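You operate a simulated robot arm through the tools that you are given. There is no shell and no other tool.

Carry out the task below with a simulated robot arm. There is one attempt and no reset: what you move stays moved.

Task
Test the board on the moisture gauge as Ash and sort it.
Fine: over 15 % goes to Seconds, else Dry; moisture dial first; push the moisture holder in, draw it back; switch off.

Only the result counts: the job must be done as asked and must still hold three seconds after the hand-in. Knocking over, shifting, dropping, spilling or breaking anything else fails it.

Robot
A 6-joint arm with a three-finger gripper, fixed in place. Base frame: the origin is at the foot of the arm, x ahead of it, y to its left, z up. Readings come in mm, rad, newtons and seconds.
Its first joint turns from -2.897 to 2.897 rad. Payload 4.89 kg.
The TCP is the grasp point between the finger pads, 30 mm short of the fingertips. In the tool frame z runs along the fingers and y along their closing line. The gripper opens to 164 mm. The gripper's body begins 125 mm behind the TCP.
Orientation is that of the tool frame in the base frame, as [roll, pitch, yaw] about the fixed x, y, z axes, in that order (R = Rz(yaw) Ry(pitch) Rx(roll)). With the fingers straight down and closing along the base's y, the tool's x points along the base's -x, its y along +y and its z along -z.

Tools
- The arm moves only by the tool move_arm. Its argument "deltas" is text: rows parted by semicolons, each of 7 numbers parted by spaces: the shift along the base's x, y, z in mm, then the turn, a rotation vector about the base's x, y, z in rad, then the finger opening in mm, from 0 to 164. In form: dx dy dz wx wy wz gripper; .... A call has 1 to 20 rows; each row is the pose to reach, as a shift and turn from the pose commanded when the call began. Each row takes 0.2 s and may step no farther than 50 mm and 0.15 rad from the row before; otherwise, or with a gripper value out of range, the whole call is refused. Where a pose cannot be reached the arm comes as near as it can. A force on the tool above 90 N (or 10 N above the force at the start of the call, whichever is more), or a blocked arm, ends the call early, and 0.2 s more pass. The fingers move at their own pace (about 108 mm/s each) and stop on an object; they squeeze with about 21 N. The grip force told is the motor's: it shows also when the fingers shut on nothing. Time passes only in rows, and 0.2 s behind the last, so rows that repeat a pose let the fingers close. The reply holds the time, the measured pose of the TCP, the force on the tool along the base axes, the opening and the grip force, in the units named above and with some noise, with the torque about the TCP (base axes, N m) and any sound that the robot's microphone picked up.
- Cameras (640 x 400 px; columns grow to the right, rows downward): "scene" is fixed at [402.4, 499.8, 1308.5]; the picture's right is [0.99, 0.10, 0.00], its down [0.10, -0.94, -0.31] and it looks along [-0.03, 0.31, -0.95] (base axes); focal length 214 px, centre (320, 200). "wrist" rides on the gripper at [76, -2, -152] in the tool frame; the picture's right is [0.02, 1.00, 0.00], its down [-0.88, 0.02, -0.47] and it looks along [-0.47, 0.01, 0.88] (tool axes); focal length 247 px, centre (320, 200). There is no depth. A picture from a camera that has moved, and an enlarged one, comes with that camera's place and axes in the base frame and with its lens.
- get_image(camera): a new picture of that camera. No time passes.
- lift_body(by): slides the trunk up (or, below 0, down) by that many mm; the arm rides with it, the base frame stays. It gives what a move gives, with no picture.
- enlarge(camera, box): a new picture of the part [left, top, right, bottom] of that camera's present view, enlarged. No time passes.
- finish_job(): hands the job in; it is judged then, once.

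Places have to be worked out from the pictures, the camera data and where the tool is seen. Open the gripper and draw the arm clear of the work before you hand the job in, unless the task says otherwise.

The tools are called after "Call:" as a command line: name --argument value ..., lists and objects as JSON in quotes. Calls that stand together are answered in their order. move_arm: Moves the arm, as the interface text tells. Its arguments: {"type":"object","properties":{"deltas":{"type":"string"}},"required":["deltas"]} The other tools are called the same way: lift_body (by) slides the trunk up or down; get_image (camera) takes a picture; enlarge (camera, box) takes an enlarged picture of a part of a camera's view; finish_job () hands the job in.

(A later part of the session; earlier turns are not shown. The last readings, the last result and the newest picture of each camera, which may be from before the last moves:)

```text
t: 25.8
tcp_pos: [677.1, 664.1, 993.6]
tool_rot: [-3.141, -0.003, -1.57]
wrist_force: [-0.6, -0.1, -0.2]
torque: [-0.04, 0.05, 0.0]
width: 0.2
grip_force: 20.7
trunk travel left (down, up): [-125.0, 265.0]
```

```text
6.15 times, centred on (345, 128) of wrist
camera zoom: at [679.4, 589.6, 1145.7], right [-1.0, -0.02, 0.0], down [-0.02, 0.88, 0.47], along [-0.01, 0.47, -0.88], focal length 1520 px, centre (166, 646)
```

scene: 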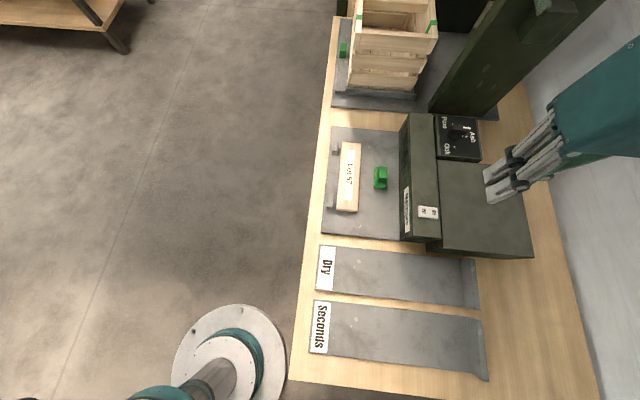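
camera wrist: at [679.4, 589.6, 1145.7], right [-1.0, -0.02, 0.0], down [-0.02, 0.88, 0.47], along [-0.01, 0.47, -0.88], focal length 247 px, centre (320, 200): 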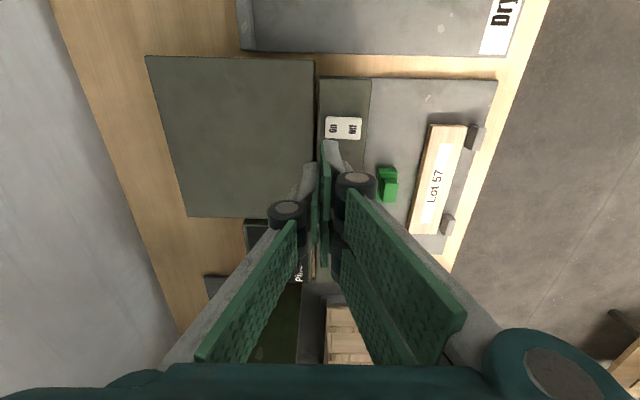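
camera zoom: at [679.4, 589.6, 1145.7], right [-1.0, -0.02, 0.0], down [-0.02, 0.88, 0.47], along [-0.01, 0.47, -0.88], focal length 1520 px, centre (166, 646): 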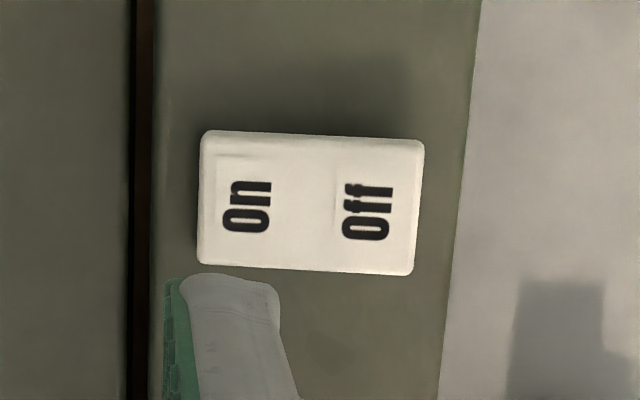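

The shadow on the switch suggests the Off end may be the raised one, so I need to see the rocker's tilt before pressing. I'll tilt the opened gripper to view it side-on along +y.

Call:
move_arm --deltas "-3 0 0 0.13 0 0 60; -6 0 0 0.26 0 0 120; -9 0 -20 0.39 0 0 164; -12 0 -45 0.52 0 0 164; -15 0 -70 0.65 0 0 164; -17 0 -100 0.78 0 0 164; -17 0 -134 0.9 0 0 164; -17 0 -134 0.9 0 0 164"

Call:
get_image --camera "wrist"

Call:
enlarge --camera "wrist" --box '[270, 50, 370, 120]'

```text
t: 27.6
tcp_pos: [659.3, 662.9, 857.6]
tool_rot: [-3.141, 0.903, -1.567]
wrist_force: [-0.3, 0.4, 0.6]
torque: [0.01, -0.03, -0.02]
width: 164.1
grip_force: 0.0
trunk travel left (down, up): [-125.0, 265.0]
```

```text
taken
camera wrist: at [662.7, 498.0, 891.0], right [-1.0, -0.01, -0.02], down [-0.02, 0.18, 0.98], along [-0.01, 0.98, -0.18], focal length 247 px, centre (320, 200)
```

wrist: 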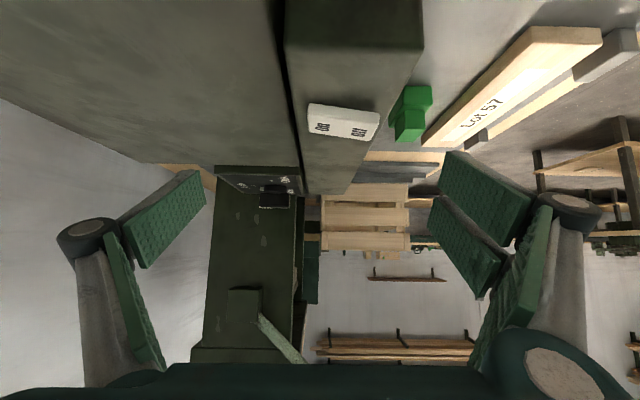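

```text
5.71 times, centred on (320, 85) of wrist
camera zoom: at [662.7, 498.0, 891.0], right [-1.0, -0.01, -0.02], down [-0.02, 0.18, 0.98], along [-0.01, 0.98, -0.18], focal length 1411 px, centre (320, 857)
```

zoom: 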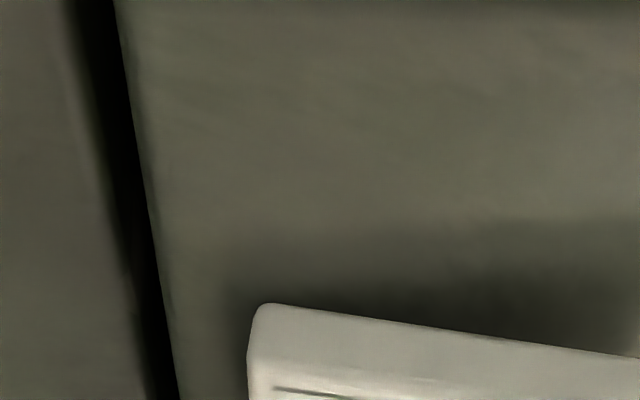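

Call:
enlarge --camera "wrist" --box '[280, 80, 410, 160]'

```text
4.92 times, centred on (345, 120) of wrist
camera zoom: at [662.7, 498.0, 891.0], right [-1.0, -0.01, -0.02], down [-0.02, 0.18, 0.98], along [-0.01, 0.98, -0.18], focal length 1216 px, centre (197, 594)
```

zoom: 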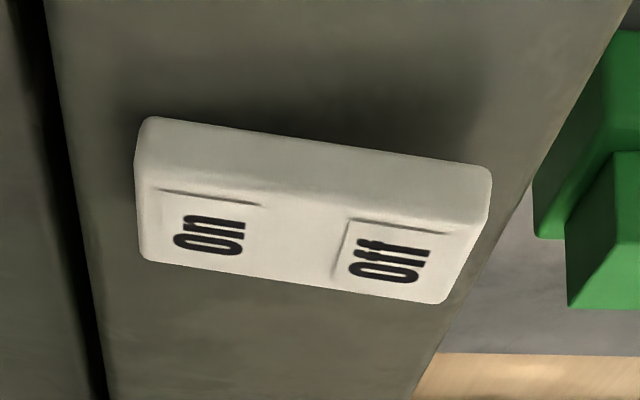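

The rocker's On end is already pressed down (Off end raised), so the gauge is already switched on and only needs switching off at the end. For a hint on how holders work, I'll look at the similar green grip on the lid press and the gauge's display.

Call:
enlarge --camera "scene" --box '[320, 0, 460, 115]'

Call:
enlarge --camera "scene" --box '[325, 30, 365, 105]'

Call:
enlarge --camera "scene" --box '[315, 115, 415, 245]'

Call:
enlarge --camera "scene" --box '[395, 110, 425, 200]'

```text
3.48 times, centred on (390, 58) of scene
camera zoom: at [402.4, 499.8, 1308.5], right [0.99, 0.1, 0.0], down [0.1, -0.94, -0.31], along [-0.03, 0.31, -0.95], focal length 746 px, centre (76, 696)
```

zoom: 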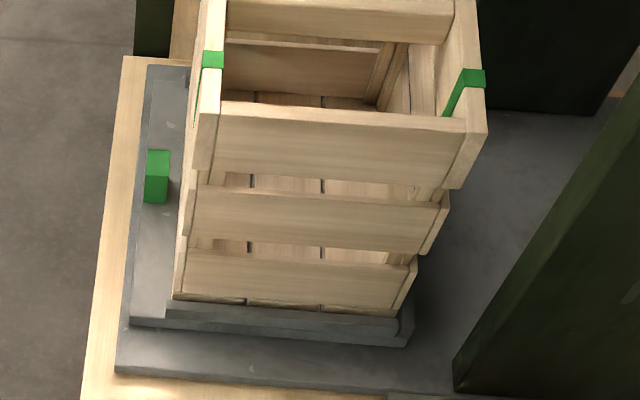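

```text
5.33 times, centred on (345, 68) of scene
camera zoom: at [402.4, 499.8, 1308.5], right [0.99, 0.1, 0.0], down [0.1, -0.94, -0.31], along [-0.03, 0.31, -0.95], focal length 1144 px, centre (187, 907)
```

zoom: 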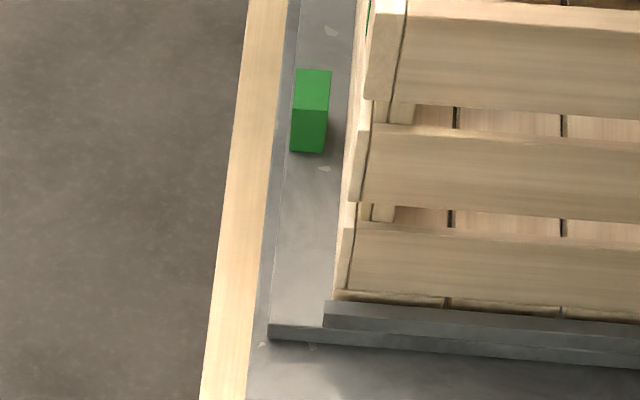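

```text
3.08 times, centred on (365, 180) of scene
camera zoom: at [402.4, 499.8, 1308.5], right [0.99, 0.1, 0.0], down [0.1, -0.94, -0.31], along [-0.03, 0.31, -0.95], focal length 660 px, centre (182, 262)
```

zoom: 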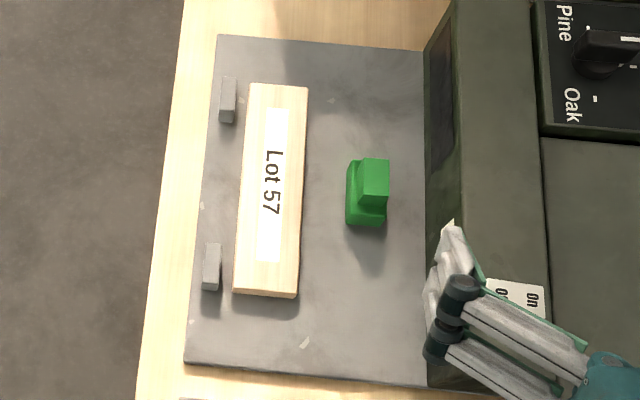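

```text
4.44 times, centred on (410, 155) of scene
camera zoom: at [402.4, 499.8, 1308.5], right [0.99, 0.1, 0.0], down [0.1, -0.94, -0.31], along [-0.03, 0.31, -0.95], focal length 953 px, centre (-80, 400)
```

zoom: 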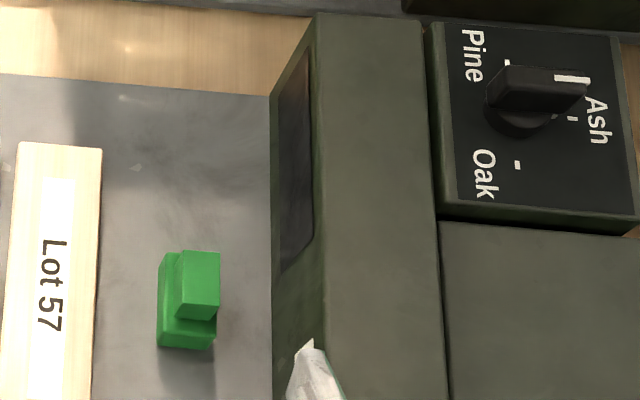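

The grip is a T-shaped jaw centred on the board, facing the two stubs, so pushing it in should press the board against the stubs. I'll raise and turn the tool vertical with the closing line along y above the green knob (about x 537–567, y 757–801, top z≈752).

Call:
move_arm --deltas "0 0 45 -0.12 0 0 164; 0 0 90 -0.26 0 0 164; 0 0 120 -0.40 0 0 164; -20 20 140 -0.54 0 0 164; -40 45 140 -0.68 0 0 164; -60 70 140 -0.81 0 0 164; -80 90 140 -0.903 0 0 130; -107 116 140 -0.903 0 0 110; -107 116 140 -0.903 0 0 100"

Call:
move_arm --deltas "0 0 0 0 0 -0.14 100; 0 0 0 0 0 -0.28 100; 0 0 0 0 0 -0.42 100; 0 0 0 0 0 -0.56 100; 0 0 0 0 0 -0.70 100; 0 0 0 0 0 -0.84 100; 0 0 0 0 0 -0.98 100; 0 0 0 0 0 -1.12 100; 0 0 0 0 0 -1.26 100; 0 0 0 0 0 -1.40 100; 0 0 0 0 0 -1.5 100; 0 0 0 0 0 -1.574 100; 0 0 0 0 0 -1.574 100"

Call:
get_image --camera "wrist"

```text
t: 29.6
tcp_pos: [552.1, 779.7, 997.8]
tool_rot: [-3.14, -0.005, -1.57]
wrist_force: [-0.7, 0.4, 0.8]
torque: [-0.07, 0.01, -0.01]
width: 100.0
grip_force: 0.0
trunk travel left (down, up): [-125.0, 265.0]
```

```text
t: 32.4
tcp_pos: [553.0, 781.1, 997.8]
tool_rot: [3.141, -0.002, 3.138]
wrist_force: [-0.1, 0.7, -0.4]
torque: [-0.02, 0.01, -0.01]
width: 100.2
grip_force: 0.0
trunk travel left (down, up): [-125.0, 265.0]
```

```text
taken
camera wrist: at [477.2, 779.6, 1149.9], right [-0.02, 1.0, 0.0], down [0.88, 0.02, 0.47], along [0.47, 0.01, -0.88], focal length 247 px, centre (320, 200)
```

wrist: 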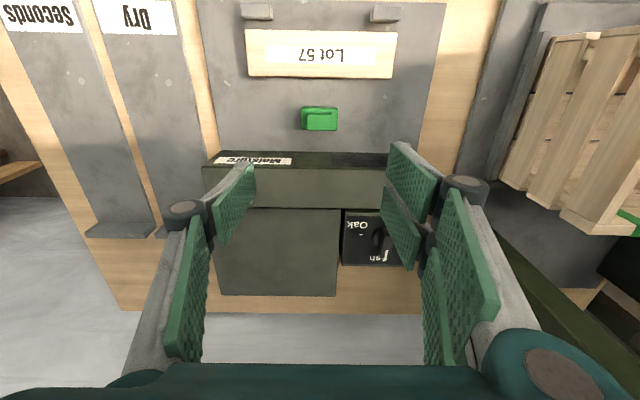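

Let me measure the green jaw, board and stubs precisely from this vantage.

Call:
enlarge --camera "wrist" --box '[230, 0, 410, 150]'

Call:
enlarge --camera "wrist" --box '[290, 95, 350, 140]'

```text
2.67 times, centred on (320, 75) of wrist
camera zoom: at [477.2, 779.6, 1149.9], right [-0.02, 1.0, 0.0], down [0.88, 0.02, 0.47], along [0.47, 0.01, -0.88], focal length 659 px, centre (320, 533)
```

zoom: 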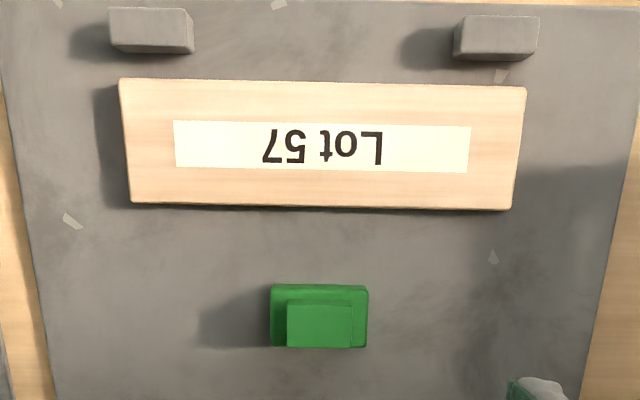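

```text
8.89 times, centred on (320, 118) of wrist
camera zoom: at [477.2, 779.6, 1149.9], right [-0.02, 1.0, 0.0], down [0.88, 0.02, 0.47], along [0.47, 0.01, -0.88], focal length 2195 px, centre (320, 933)
```

zoom: 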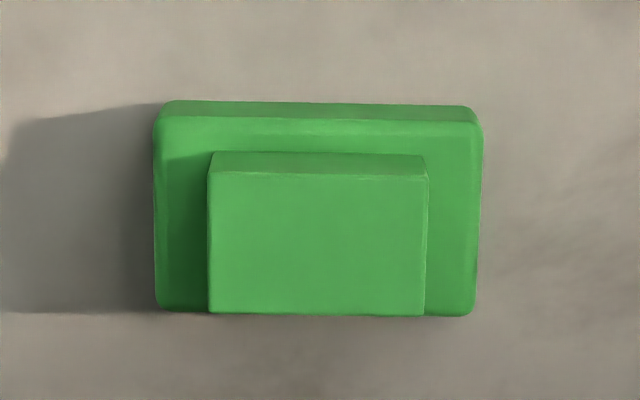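

Measured: knob x 540–564, y 761–799; board x 431–490, y 670–890; stub faces x≈418; jaw face x≈534. I'll descend over the knob with the fingers open on its ±y sides, stopping short of the wide block.

Call:
move_arm --deltas "-1 -0.5 -45 0 0 0 80; -1 -0.5 -90 0 0 0 64; -1 -0.5 -135 0 0 0 64; -1 -0.5 -175 0 0 0 64; -1 -0.5 -205 0 0 0 64; -1 -0.5 -220 0 0 0 64; -1 -0.5 -228 0 0 0 64; -1 -0.5 -228 0 0 0 64"

Call:
get_image --camera "wrist"

Call:
enlarge --camera "scene" --box '[315, 115, 455, 225]'

```text
t: 34.2
tcp_pos: [551.0, 779.9, 771.6]
tool_rot: [3.141, -0.003, 3.14]
wrist_force: [-0.4, -0.3, 0.0]
torque: [-0.05, -0.04, -0.03]
width: 64.0
grip_force: 0.0
trunk travel left (down, up): [-125.0, 265.0]
```

```text
taken
camera wrist: at [475.6, 779.3, 922.7], right [-0.02, 1.0, 0.0], down [0.88, 0.02, 0.47], along [0.47, 0.01, -0.88], focal length 247 px, centre (320, 200)
```

wrist: 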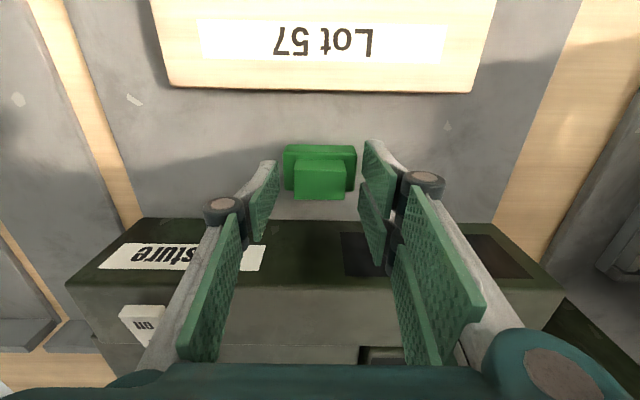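

```text
3.64 times, centred on (385, 170) of scene
camera zoom: at [402.4, 499.8, 1308.5], right [0.99, 0.1, 0.0], down [0.1, -0.94, -0.31], along [-0.03, 0.31, -0.95], focal length 780 px, centre (84, 309)
```

zoom: 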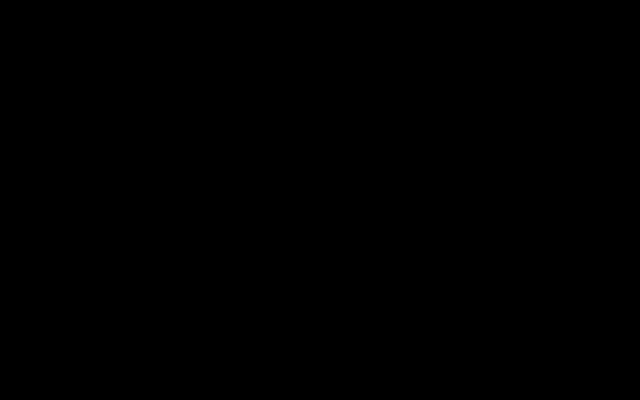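

The fingers straddle the green knob with no contact. I'll go down a few mm and close on it.

Call:
move_arm --deltas "0 0.5 -5 0 0 0 64; 0 0.5 -5 0 0 0 40; 0 0.5 -5 0 0 0 32; 0 0.5 -5 0 0 0 32"

Call:
get_image --camera "wrist"

```text
t: 35.2
tcp_pos: [551.2, 780.0, 765.2]
tool_rot: [-3.142, -0.002, 3.14]
wrist_force: [-0.6, -10.7, -2.8]
torque: [-0.31, -0.05, 0.17]
width: 37.8
grip_force: 45.1
trunk travel left (down, up): [-125.0, 265.0]
```

```text
taken
camera wrist: at [475.9, 779.2, 917.5], right [-0.02, 1.0, 0.0], down [0.88, 0.02, 0.47], along [0.47, 0.01, -0.88], focal length 247 px, centre (320, 200)
```

wrist: 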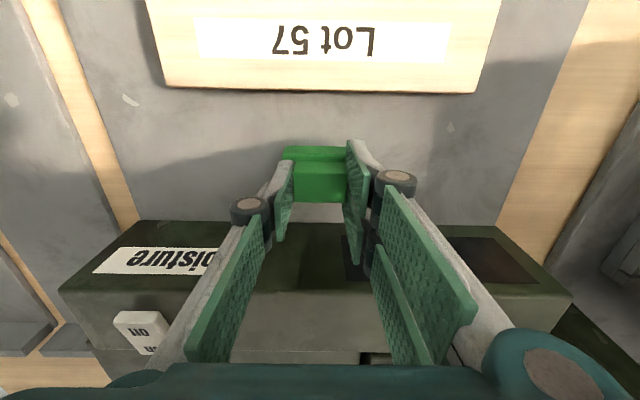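

The knob is gripped (37.8 mm). I'll try a small pull of 8 mm toward the board (-x) and check the force.

Call:
move_arm --deltas "-3 -0.5 0 0 0 0 32; -8 -0.5 0 0 0 0 32; -8 -0.5 0 0 0 0 32"

Call:
get_image --camera "wrist"

```text
t: 36.0
tcp_pos: [542.4, 779.9, 765.7]
tool_rot: [3.138, -0.002, 3.14]
wrist_force: [9.5, 2.6, 16.4]
torque: [0.12, -0.76, -0.01]
width: 37.8
grip_force: 45.2
trunk travel left (down, up): [-125.0, 265.0]
```

```text
taken
camera wrist: at [467.8, 778.9, 917.5], right [-0.02, 1.0, 0.0], down [0.88, 0.02, 0.47], along [0.47, 0.01, -0.88], focal length 247 px, centre (320, 200)
```

wrist: 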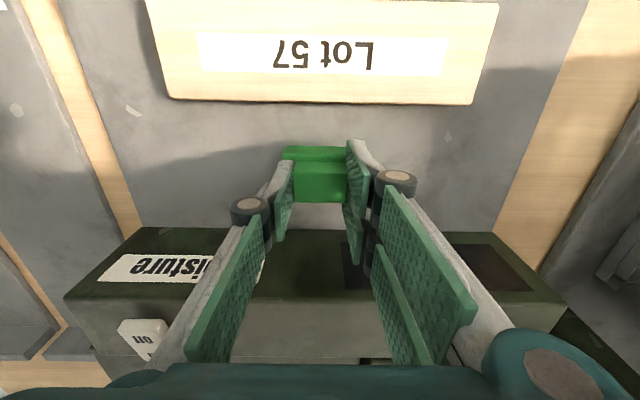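

The jaw slides along -x with light friction, confirming it's the holder. I'll continue pushing it in toward the board.

Call:
move_arm --deltas "-7 0 0 0 0 0 32; -14 0 0 0 0 0 32; -21 0 0 0 0 0 32; -28 0 0 0 0 0 32; -33 0 0 0 0 0 32; -33 0 0 0 0 0 32"

Call:
get_image --camera "wrist"

```text
t: 37.4
tcp_pos: [510.1, 780.4, 765.6]
tool_rot: [3.139, -0.002, 3.141]
wrist_force: [5.9, 11.6, 23.6]
torque: [0.52, -0.14, -0.02]
width: 37.7
grip_force: 45.2
trunk travel left (down, up): [-125.0, 265.0]
```

```text
taken
camera wrist: at [434.6, 778.8, 917.5], right [-0.02, 1.0, 0.0], down [0.88, 0.02, 0.47], along [0.47, 0.01, -0.88], focal length 247 px, centre (320, 200)
```

wrist: 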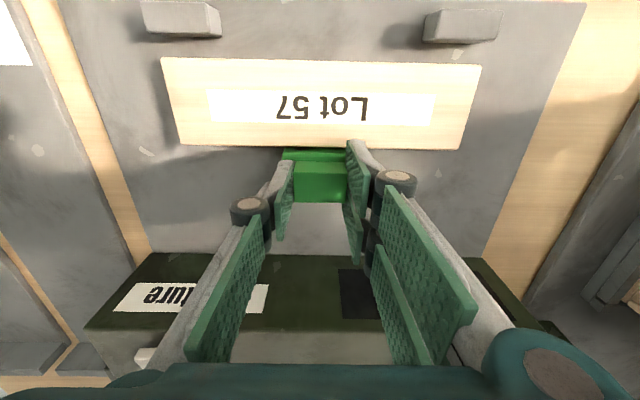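

The jaw is almost at the board. I'll continue in small steps to bring the board against the stubs.

Call:
move_arm --deltas "-3 0 0 0 0 0 32; -6 0 0 0 0 0 32; -9 0 0 0 0 0 32; -12 0 0 0 0 0 32; -12 0 0 0 0 0 32"

Call:
get_image --camera "wrist"

```text
t: 38.6
tcp_pos: [498.8, 778.6, 765.4]
tool_rot: [3.14, -0.001, 3.139]
wrist_force: [9.1, 21.0, 25.9]
torque: [0.81, -0.57, -0.01]
width: 37.8
grip_force: 45.1
trunk travel left (down, up): [-125.0, 265.0]
```

```text
taken
camera wrist: at [423.2, 778.9, 917.4], right [-0.02, 1.0, 0.0], down [0.88, 0.02, 0.47], along [0.47, 0.01, -0.88], focal length 247 px, centre (320, 200)
```

wrist: 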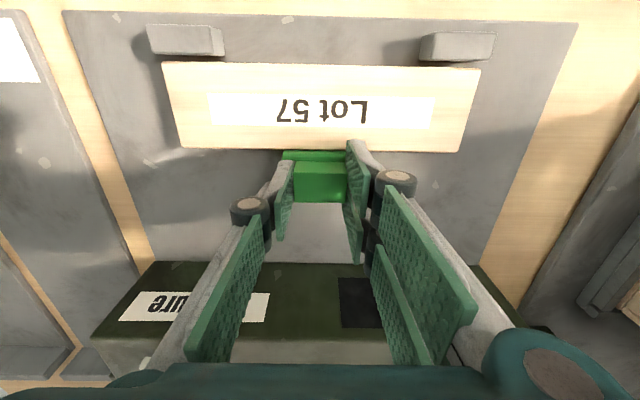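

The board moves with the jaw and nearly touches the stubs. I'll relieve the sideways force a bit and push the last few mm.

Call:
move_arm --deltas "-2 1 0.5 0 0 0 32; -4 1.5 1 0 0 0 32; -6 1.5 1 0 0 0 32; -6 1.5 1 0 0 0 32"

Call:
get_image --camera "wrist"

```text
t: 39.6
tcp_pos: [494.1, 779.6, 765.1]
tool_rot: [3.141, -0.002, 3.138]
wrist_force: [31.8, -7.6, 2.2]
torque: [-0.25, -1.04, 0.1]
width: 37.8
grip_force: 44.7
trunk travel left (down, up): [-125.0, 265.0]
```

```text
taken
camera wrist: at [419.0, 779.4, 917.3], right [-0.02, 1.0, 0.0], down [0.88, 0.02, 0.47], along [0.47, 0.01, -0.88], focal length 247 px, centre (320, 200)
```

wrist: 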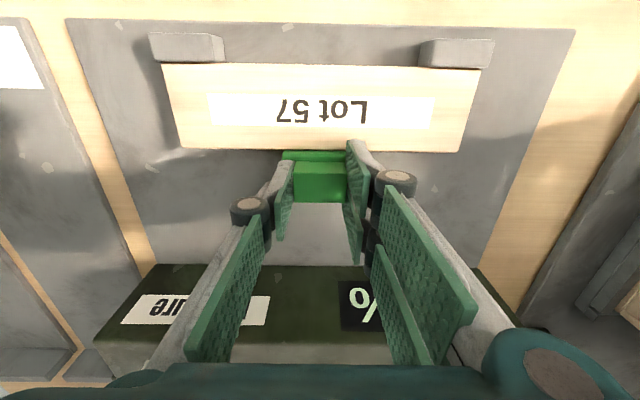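

The force rose and the display lit up with a reading. I'll try to read it.

Call:
enlarge --camera "wrist" --box '[320, 250, 560, 350]'

Call:
get_image --camera "scene"

Call:
enlarge --camera "scene" --box '[395, 110, 425, 200]'

```text
2.67 times, centred on (440, 300) of wrist
camera zoom: at [419.0, 779.4, 917.3], right [-0.02, 1.0, 0.0], down [0.88, 0.02, 0.47], along [0.47, 0.01, -0.88], focal length 659 px, centre (0, -67)
```

zoom: 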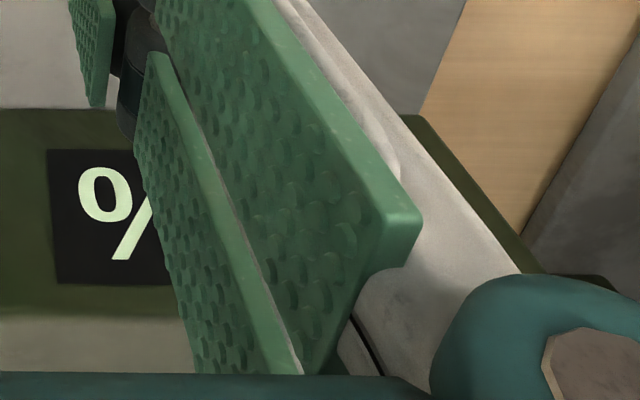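

```text
taken
```

scene: 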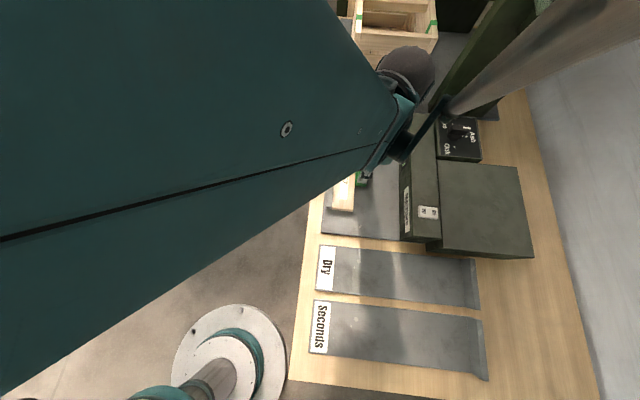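

```text
4.44 times, centred on (410, 155) of scene
camera zoom: at [402.4, 499.8, 1308.5], right [0.99, 0.1, 0.0], down [0.1, -0.94, -0.31], along [-0.03, 0.31, -0.95], focal length 953 px, centre (-80, 400)
```

zoom: 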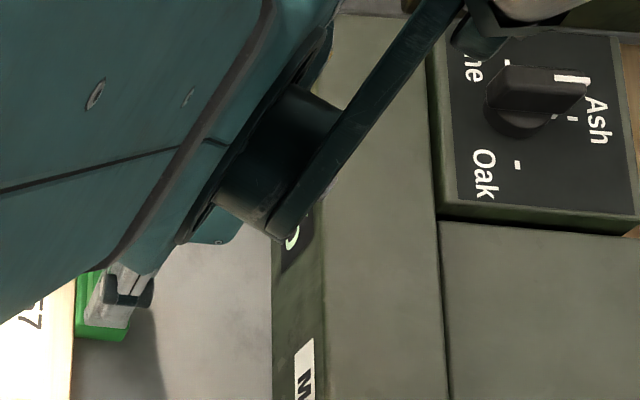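

The finger hides the digits. I'll open the fingers and rise straight up, leaving the jaw in place, to see if the reading persists.

Call:
move_arm --deltas "0 0 0 0 0 0 64; 0 0 0 0 0 0 64; 0 0 30 0 0 0 64; 0 0 70 0 0 0 64; 0 0 110 0 0 0 64; 0 0 110 0 0 0 64"

Call:
get_image --camera "wrist"

```text
t: 41.0
tcp_pos: [492.5, 780.5, 876.9]
tool_rot: [-3.141, -0.002, 3.14]
wrist_force: [0.0, 0.1, 0.7]
torque: [0.01, 0.0, 0.0]
width: 64.0
grip_force: 0.0
trunk travel left (down, up): [-125.0, 265.0]
```

```text
taken
camera wrist: at [416.4, 779.8, 1028.2], right [-0.02, 1.0, 0.0], down [0.88, 0.02, 0.47], along [0.47, 0.01, -0.88], focal length 247 px, centre (320, 200)
```

wrist: 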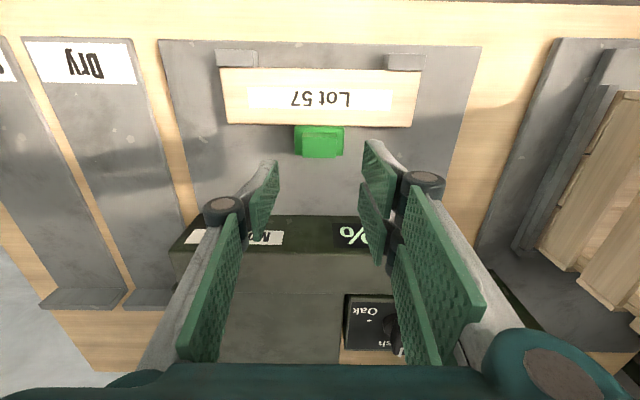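

The reading is still lit. I'll shift toward +y and open wider to bring the display between the fingers.

Call:
move_arm --deltas "-10 30 10 0 0 0 110; -20 60 20 0 0 0 164; -30 85 20 0 0 0 164; -30 85 20 0 0 0 164; -30 85 20 0 0 0 164"

Call:
get_image --camera "wrist"

Call:
enlarge --camera "wrist" --box '[250, 190, 410, 290]'

```text
t: 42.2
tcp_pos: [462.5, 865.3, 895.3]
tool_rot: [-3.14, -0.001, 3.14]
wrist_force: [0.6, 0.1, -1.1]
torque: [-0.02, 0.0, 0.04]
width: 163.9
grip_force: 0.0
trunk travel left (down, up): [-125.0, 265.0]
```

```text
taken
camera wrist: at [388.0, 865.5, 1047.3], right [-0.02, 1.0, 0.0], down [0.88, 0.02, 0.47], along [0.47, 0.01, -0.88], focal length 247 px, centre (320, 200)
```

wrist: 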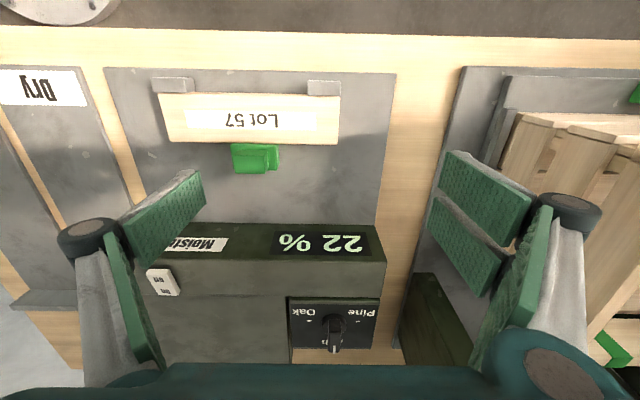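

```text
4.00 times, centred on (330, 240) of wrist
camera zoom: at [388.0, 865.5, 1047.3], right [-0.02, 1.0, 0.0], down [0.88, 0.02, 0.47], along [0.47, 0.01, -0.88], focal length 988 px, centre (280, 40)
```

zoom: 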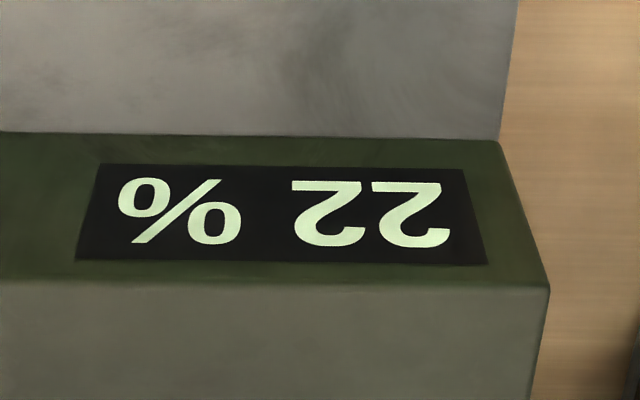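

The reading is 22 %, over 15 %, so the board goes to Seconds. Now I'll return above the jaw's knob to draw it back.

Call:
move_arm --deltas "10 -28 0 0 0 0 120; 20 -56 0 0 0 0 80; 31 -85 -18 0 0 0 64; 31 -85 -18 0 0 0 64; 31 -85 -60 0 0 0 64; 31 -85 -95 0 0 0 64; 31 -85 -115 0 0 0 64; 31 -85 -128 0 0 0 64; 31 -85 -128 0 0 0 64"

Call:
get_image --camera "wrist"

```text
t: 44.2
tcp_pos: [494.0, 781.5, 766.9]
tool_rot: [-3.141, -0.001, 3.139]
wrist_force: [0.7, -0.3, -0.5]
torque: [-0.03, 0.02, 0.01]
width: 64.0
grip_force: 0.0
trunk travel left (down, up): [-125.0, 265.0]
```

```text
taken
camera wrist: at [418.7, 780.9, 918.9], right [-0.02, 1.0, 0.0], down [0.88, 0.02, 0.47], along [0.47, 0.01, -0.88], focal length 247 px, centre (320, 200)
```

wrist: 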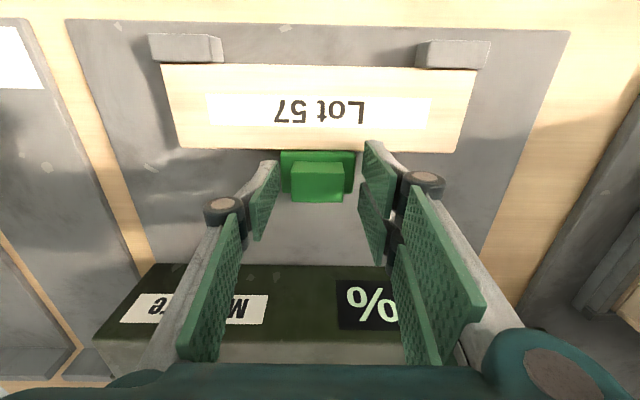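

In place around the knob. I'll grip it and draw it back along +x about 57 mm to its original position.

Call:
move_arm --deltas "0 -1 0 0 0 0 45; 0 -1 0 0 0 0 32; 0 -1 0 0 0 0 32; 6 -1 0 0 0 0 32; 12 -1 0 0 0 0 32; 19 -1 0 0 0 0 32; 26 -1 0 0 0 0 32; 33 -1 0 0 0 0 32; 40 -1 0 0 0 0 32; 46 -1 0 0 0 0 32; 51 -1 0 0 0 0 32; 51 -1 0 0 0 0 32"

Call:
get_image --camera "wrist"

```text
t: 46.8
tcp_pos: [544.6, 780.0, 768.6]
tool_rot: [-3.14, -0.002, 3.141]
wrist_force: [-6.8, -24.1, -9.4]
torque: [-0.8, 0.4, 0.29]
width: 37.6
grip_force: 45.0
trunk travel left (down, up): [-125.0, 265.0]
```

```text
taken
camera wrist: at [469.4, 779.1, 919.5], right [-0.02, 1.0, 0.0], down [0.88, 0.02, 0.47], along [0.47, 0.01, -0.88], focal length 247 px, centre (320, 200)
```

wrist: 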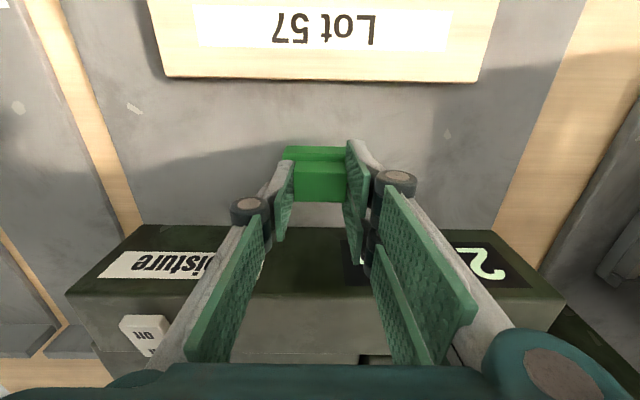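

The jaw follows back, and the reading stays latched. I'll finish the draw back to its original end position, watching the force.

Call:
move_arm --deltas "3 -1.5 -0.5 0 0 0 32; 6 -1.5 -0.5 0 0 0 32; 8 -1.5 -0.5 0 0 0 32; 8 -1.5 -0.5 0 0 0 32"

Call:
get_image --camera "wrist"

```text
t: 47.8
tcp_pos: [550.9, 780.6, 768.4]
tool_rot: [3.138, -0.003, -3.142]
wrist_force: [-24.5, 15.8, 1.6]
torque: [0.66, 0.49, 0.17]
width: 37.7
grip_force: 44.8
trunk travel left (down, up): [-125.0, 265.0]
```

```text
taken
camera wrist: at [475.4, 778.7, 919.6], right [-0.02, 1.0, 0.0], down [0.88, 0.02, 0.47], along [0.47, 0.01, -0.88], focal length 247 px, centre (320, 200)
```

wrist: 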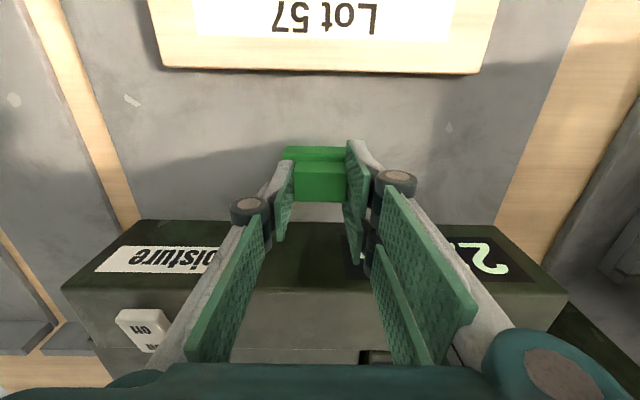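

The jaw hit its back stop at the original place (−24 N). I'll release it, rise, and turn the tool for pressing the switch.

Call:
move_arm --deltas "-1.5 0 0 0 0 0 64; -1.5 0 0 0 0 0 64; -1.5 0 40 0 0 0 64; -1.5 0 85 0 0 0 64; -1.5 0 130 0 0 0 64; -1.5 0 175 0 0 0 64; -1.5 0 220 0 0 0 64; -1.5 0 220 0 0 0 64"

Call:
move_arm --deltas "10 -12 0 0 0 0.14 40; 20 -24 0 0 0 0.28 0; 30 -36 0 0 0 0.42 0; 40 -48 0 0 0 0.56 0; 50 -60 0 0 0 0.70 0; 60 -72 0 0 0 0.84 0; 70 -84 0 0 0 0.98 0; 80 -96 0 0 0 1.12 0; 90 -108 0 0 0 1.26 0; 91 -116 0 0 0 1.40 0; 91 -116 0 0 0 1.5 0; 91 -116 0 0 0 1.571 0; 91 -116 0 0 0 1.571 0"

Call:
get_image --camera "wrist"

```text
t: 49.6
tcp_pos: [548.4, 777.3, 987.2]
tool_rot: [3.141, -0.002, 3.14]
wrist_force: [0.0, 0.0, -0.2]
torque: [0.04, -0.01, 0.01]
width: 64.1
grip_force: 0.1
trunk travel left (down, up): [-125.0, 265.0]
```

```text
t: 52.4
tcp_pos: [642.8, 661.5, 988.7]
tool_rot: [3.141, -0.001, -1.573]
wrist_force: [0.9, -0.3, 0.5]
torque: [0.0, -0.01, -0.01]
width: 0.3
grip_force: 20.4
trunk travel left (down, up): [-125.0, 265.0]
```

```text
taken
camera wrist: at [644.8, 587.0, 1140.3], right [-1.0, -0.02, 0.0], down [-0.02, 0.88, 0.47], along [-0.01, 0.47, -0.88], focal length 247 px, centre (320, 200)
```

wrist: 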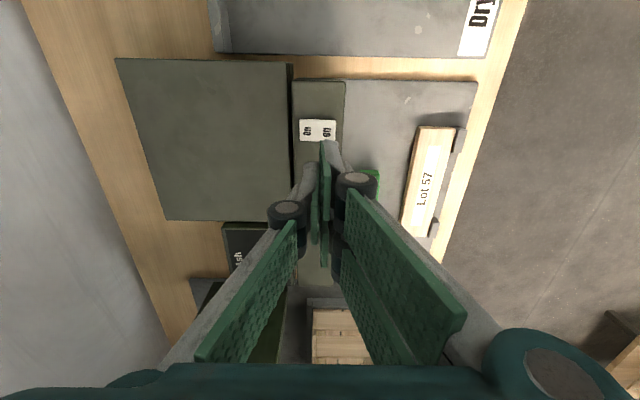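

Recomputing with this vertical view puts the switch centre nearer (647, 661, ~803). I'll zoom in to pin down its Off end.

Call:
enlarge --camera "wrist" --box '[285, 100, 355, 160]'

```text
6.67 times, centred on (320, 130) of wrist
camera zoom: at [644.8, 587.0, 1140.3], right [-1.0, -0.02, 0.0], down [-0.02, 0.88, 0.47], along [-0.01, 0.47, -0.88], focal length 1646 px, centre (320, 667)
```

zoom: 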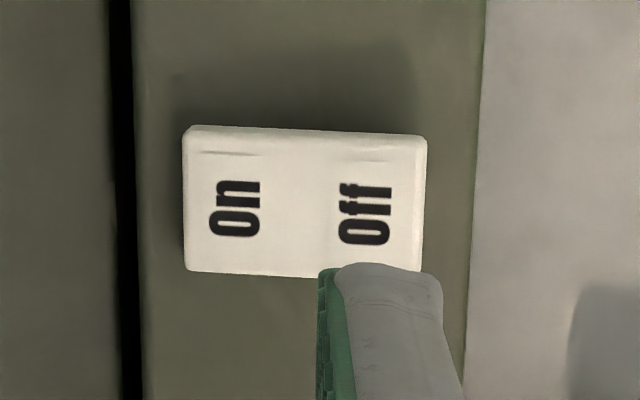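

The Off end is around x=630, y=662. I'll descend with closed fingertips to just above it.

Call:
move_arm --deltas "-13 0.5 -40 0 0 0 0; -13 0.5 -85 0 0 0 0; -13 0.5 -120 0 0 0 0; -13 0.5 -138 0 0 0 0; -13 0.5 -138 0 0 0 0"

Call:
get_image --camera "wrist"

Call:
enlarge --camera "scene" --box '[390, 170, 480, 240]'

```text
t: 53.6
tcp_pos: [629.4, 664.0, 851.0]
tool_rot: [-3.141, -0.001, -1.572]
wrist_force: [-0.3, 0.1, 0.0]
torque: [-0.03, 0.05, 0.02]
width: 0.0
grip_force: 20.6
trunk travel left (down, up): [-125.0, 265.0]
```

```text
taken
camera wrist: at [631.7, 588.5, 1001.7], right [-1.0, -0.02, 0.0], down [-0.02, 0.88, 0.47], along [-0.01, 0.47, -0.88], focal length 247 px, centre (320, 200)
```

wrist: 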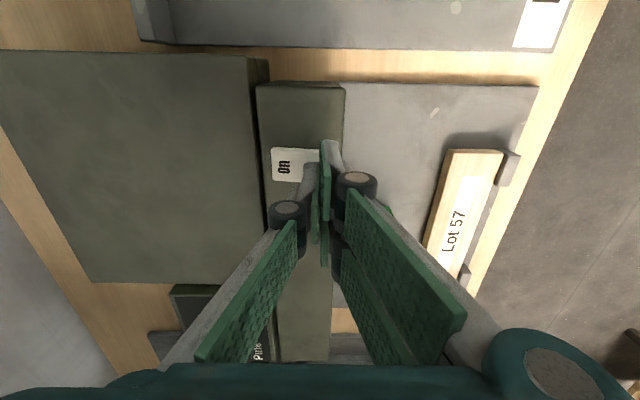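

```text
5.71 times, centred on (435, 205) of scene
camera zoom: at [402.4, 499.8, 1308.5], right [0.99, 0.1, 0.0], down [0.1, -0.94, -0.31], along [-0.03, 0.31, -0.95], focal length 1226 px, centre (-337, 171)
```

zoom: 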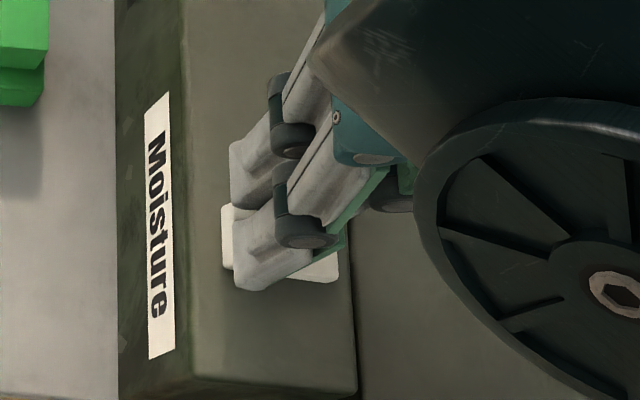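

The fingertips sit over the Off half. I'll press down in small steps.

Call:
move_arm --deltas "0 -1 -5 0 0 0 0; 0 -1 -10 0 0 0 0; 0 -1 -14 0 0 0 0; 0 -1 -17 0 0 0 0; 0 -1 -17 0 0 0 0"

Call:
enlarge --camera "wrist" --box '[240, 110, 380, 220]'

```text
t: 54.8
tcp_pos: [629.0, 662.0, 837.8]
tool_rot: [-3.14, 0.0, -1.572]
wrist_force: [17.5, 19.1, 79.4]
torque: [0.43, -1.05, 0.18]
width: 0.0
grip_force: 20.9
trunk travel left (down, up): [-125.0, 265.0]
```

```text
3.64 times, centred on (310, 165) of wrist
camera zoom: at [630.4, 586.3, 987.9], right [-1.0, -0.02, 0.0], down [-0.02, 0.88, 0.47], along [-0.01, 0.47, -0.88], focal length 898 px, centre (356, 327)
```

zoom: 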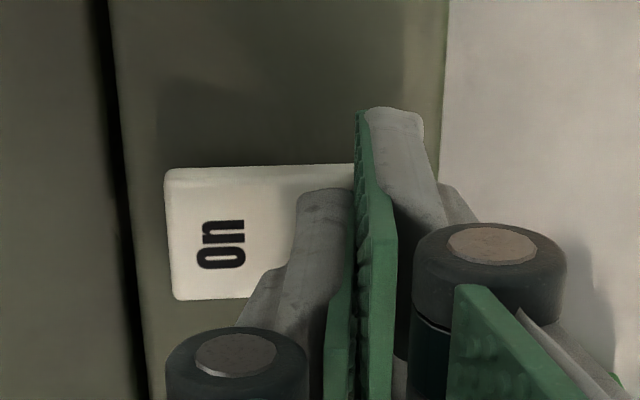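

The force is already 79 N, so the rocker seems bottomed out. I'll back off straight up and inspect.

Call:
move_arm --deltas "0 0 10 0 0 0 0; 0 0 40 0 0 0 0; 0 0 80 0 0 0 0; 0 0 120 0 0 0 0; 0 0 150 0 0 0 0; 0 0 150 0 0 0 0"

Call:
enlarge --camera "wrist" --box '[270, 90, 370, 170]'

Call:
enlarge --camera "scene" --box '[395, 110, 455, 230]'

Call:
enlarge --camera "scene" --box '[400, 190, 450, 225]'

```text
t: 56.2
tcp_pos: [629.9, 663.0, 982.8]
tool_rot: [3.14, -0.001, -1.573]
wrist_force: [-0.5, -0.4, -0.1]
torque: [0.01, -0.02, 0.01]
width: 0.0
grip_force: 20.9
trunk travel left (down, up): [-125.0, 265.0]
```

```text
5.00 times, centred on (320, 130) of wrist
camera zoom: at [631.6, 587.2, 1134.8], right [-1.0, -0.02, 0.0], down [-0.02, 0.88, 0.47], along [-0.01, 0.47, -0.88], focal length 1235 px, centre (320, 550)
```

zoom: 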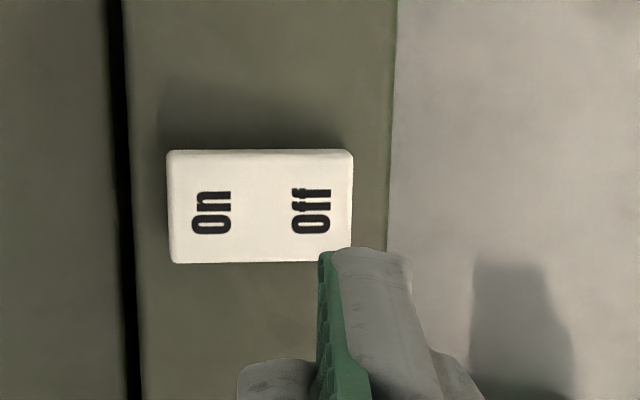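

```text
3.33 times, centred on (425, 170) of scene
camera zoom: at [402.4, 499.8, 1308.5], right [0.99, 0.1, 0.0], down [0.1, -0.94, -0.31], along [-0.03, 0.31, -0.95], focal length 715 px, centre (-30, 300)
```

zoom: 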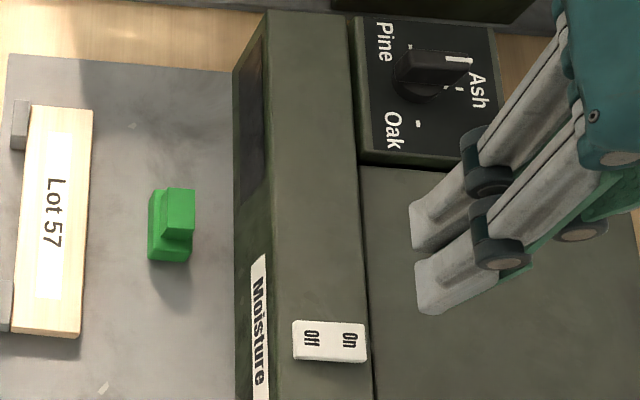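

```text
11.43 times, centred on (425, 208) of scene
camera zoom: at [402.4, 499.8, 1308.5], right [0.99, 0.1, 0.0], down [0.1, -0.94, -0.31], along [-0.03, 0.31, -0.95], focal length 2451 px, centre (-880, 114)
```

zoom: 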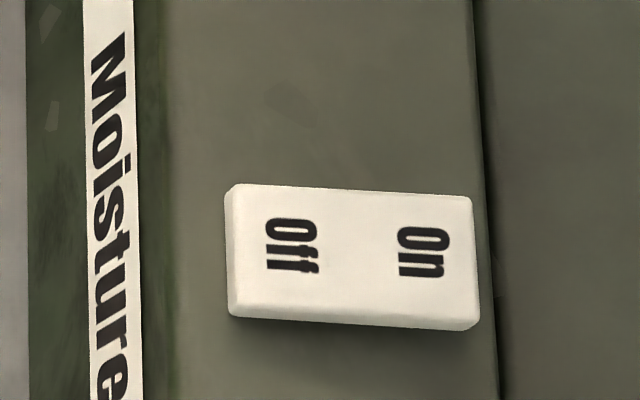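

The switch flipped: the On end is now raised, and the display is dark. Now I'll move above the board with the closing line along x to pick it up.

Call:
move_arm --deltas "-36 23 0 0 0 0 30; -73 47 0 0 0 0 60; -109 70 0 0 0 0 100; -146 94 0 0 0 0 110; -182 117 -20 0 0 0 110; -182 117 -60 0 0 0 110; -182 117 -60 0 0 0 110"

Call:
get_image --camera "wrist"

Call:
get_image --camera "scene"

```text
t: 57.8
tcp_pos: [447.3, 777.4, 921.7]
tool_rot: [3.14, -0.002, -1.573]
wrist_force: [0.1, -0.6, 0.7]
torque: [-0.03, -0.04, 0.03]
width: 109.9
grip_force: 0.0
trunk travel left (down, up): [-125.0, 265.0]
```

```text
taken
camera wrist: at [448.8, 703.0, 1073.1], right [-1.0, -0.02, 0.0], down [-0.02, 0.88, 0.47], along [-0.01, 0.47, -0.88], focal length 247 px, centre (320, 200)
```

wrist: 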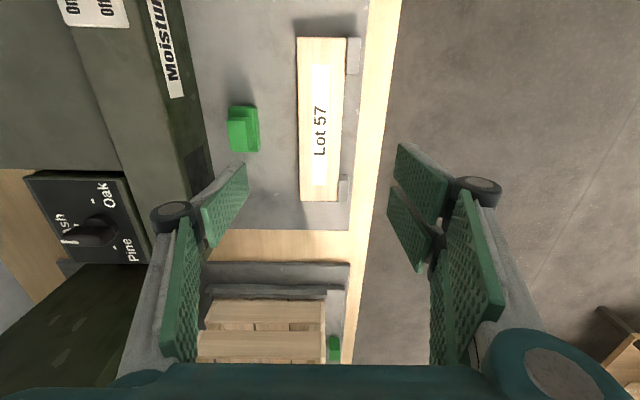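

```text
taken
```

scene: 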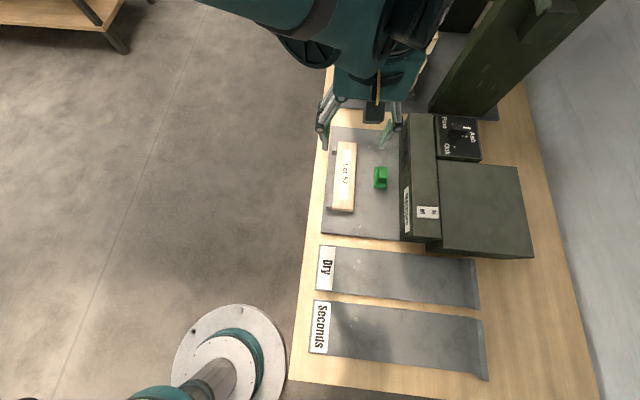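

I'll measure the board's present place from here.

Call:
enlarge --camera "wrist" --box '[210, 20, 400, 210]'

```text
2.11 times, centred on (305, 115) of wrist
camera zoom: at [448.8, 703.0, 1073.1], right [-1.0, -0.02, 0.0], down [-0.02, 0.88, 0.47], along [-0.01, 0.47, -0.88], focal length 520 px, centre (352, 379)
```

zoom: 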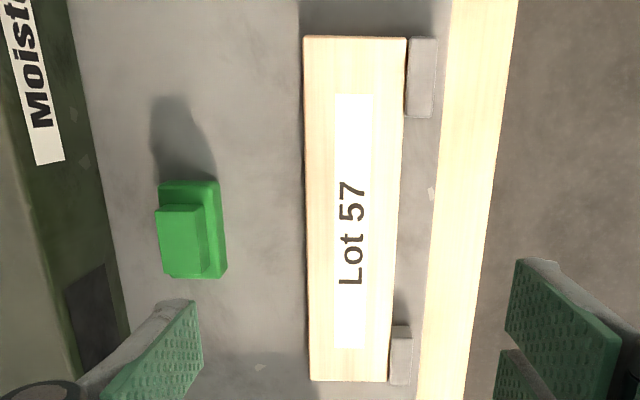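

The board is at x 418–478, y 671–892, centre (448, 781.6). I'll descend with the fingers on both long sides, tips ending just above the plate.

Call:
move_arm --deltas "1 3 -45 0 0 0 96; 1 3 -90 0 0 0 96; 1 3 -130 0 0 0 96; 1 3 -155 0 0 0 96; 1 3 -170 0 0 0 96; 1 3 -178 0 0 0 96; 1 3 -181 0 0 0 96; 1 3 -181 0 0 0 96"

Call:
get_image --camera "wrist"

```text
t: 59.6
tcp_pos: [447.5, 783.3, 740.5]
tool_rot: [3.141, -0.003, -1.573]
wrist_force: [0.2, 0.0, 0.1]
torque: [-0.03, 0.02, 0.01]
width: 95.9
grip_force: 0.0
trunk travel left (down, up): [-125.0, 265.0]
```

```text
taken
camera wrist: at [450.7, 707.4, 893.0], right [-1.0, -0.02, 0.0], down [-0.02, 0.88, 0.47], along [-0.01, 0.47, -0.88], focal length 247 px, centre (320, 200)
```

wrist: 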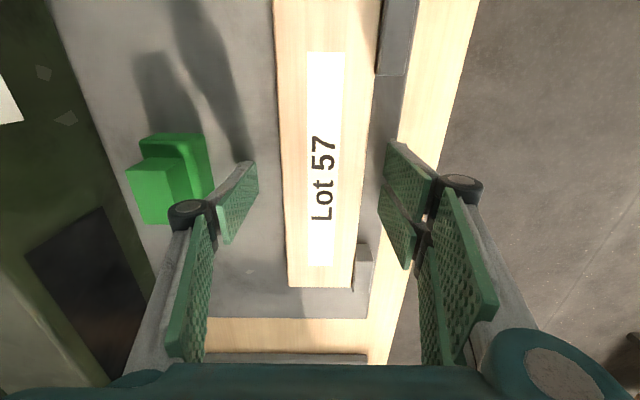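

Both fingers are clear on each side of the board. I'll lower 2 mm more and close on it.

Call:
move_arm --deltas "0.5 -1 -2 0 0 0 96; 0.5 -1 -2 0 0 0 70; 0.5 -1 -2 0 0 0 50; 0.5 -1 -2 0 0 0 50; 0.5 -1 -2 0 0 0 50"

Call:
get_image --camera "wrist"

```text
t: 60.8
tcp_pos: [449.8, 781.8, 739.9]
tool_rot: [3.141, -0.002, -1.574]
wrist_force: [-0.5, -0.7, 0.9]
torque: [0.04, -0.04, -0.03]
width: 59.7
grip_force: 20.9
trunk travel left (down, up): [-125.0, 265.0]
```

```text
taken
camera wrist: at [451.4, 706.1, 891.4], right [-1.0, -0.02, 0.0], down [-0.02, 0.88, 0.47], along [-0.01, 0.47, -0.88], focal length 247 px, centre (320, 200)
```

wrist: 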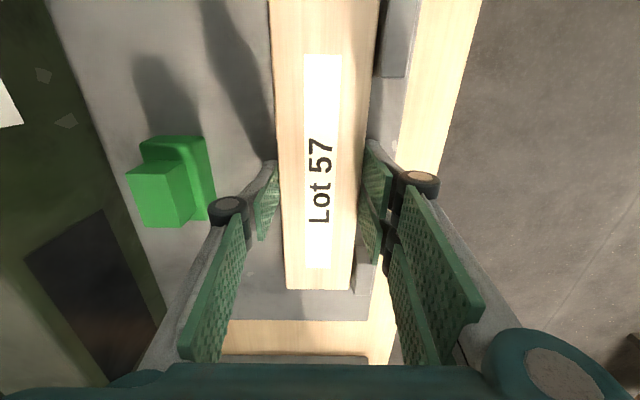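

The board is gripped at 59.7 mm. I'll lift it straight up.

Call:
move_arm --deltas "0 0 10 0 0 0 50; 0 0 30 0 0 0 50; 0 0 60 0 0 0 50; 0 0 95 0 0 0 50; 0 0 130 0 0 0 50; 0 0 165 0 0 0 50; 0 0 190 0 0 0 50; 0 0 190 0 0 0 50"

Call:
get_image --camera "wrist"

```text
t: 62.6
tcp_pos: [447.9, 780.7, 929.1]
tool_rot: [-3.141, -0.001, -1.572]
wrist_force: [0.7, 0.3, -1.8]
torque: [-0.01, 0.02, 0.04]
width: 59.5
grip_force: 21.0
trunk travel left (down, up): [-125.0, 265.0]
```

```text
taken
camera wrist: at [449.7, 705.8, 1081.3], right [-1.0, -0.02, 0.0], down [-0.02, 0.88, 0.47], along [-0.01, 0.47, -0.88], focal length 247 px, centre (320, 200)
```

wrist: 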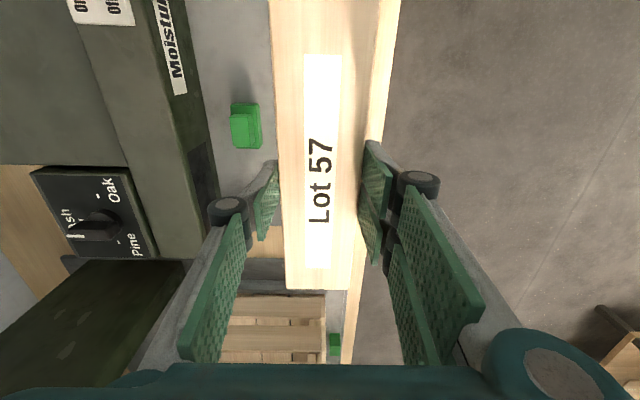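

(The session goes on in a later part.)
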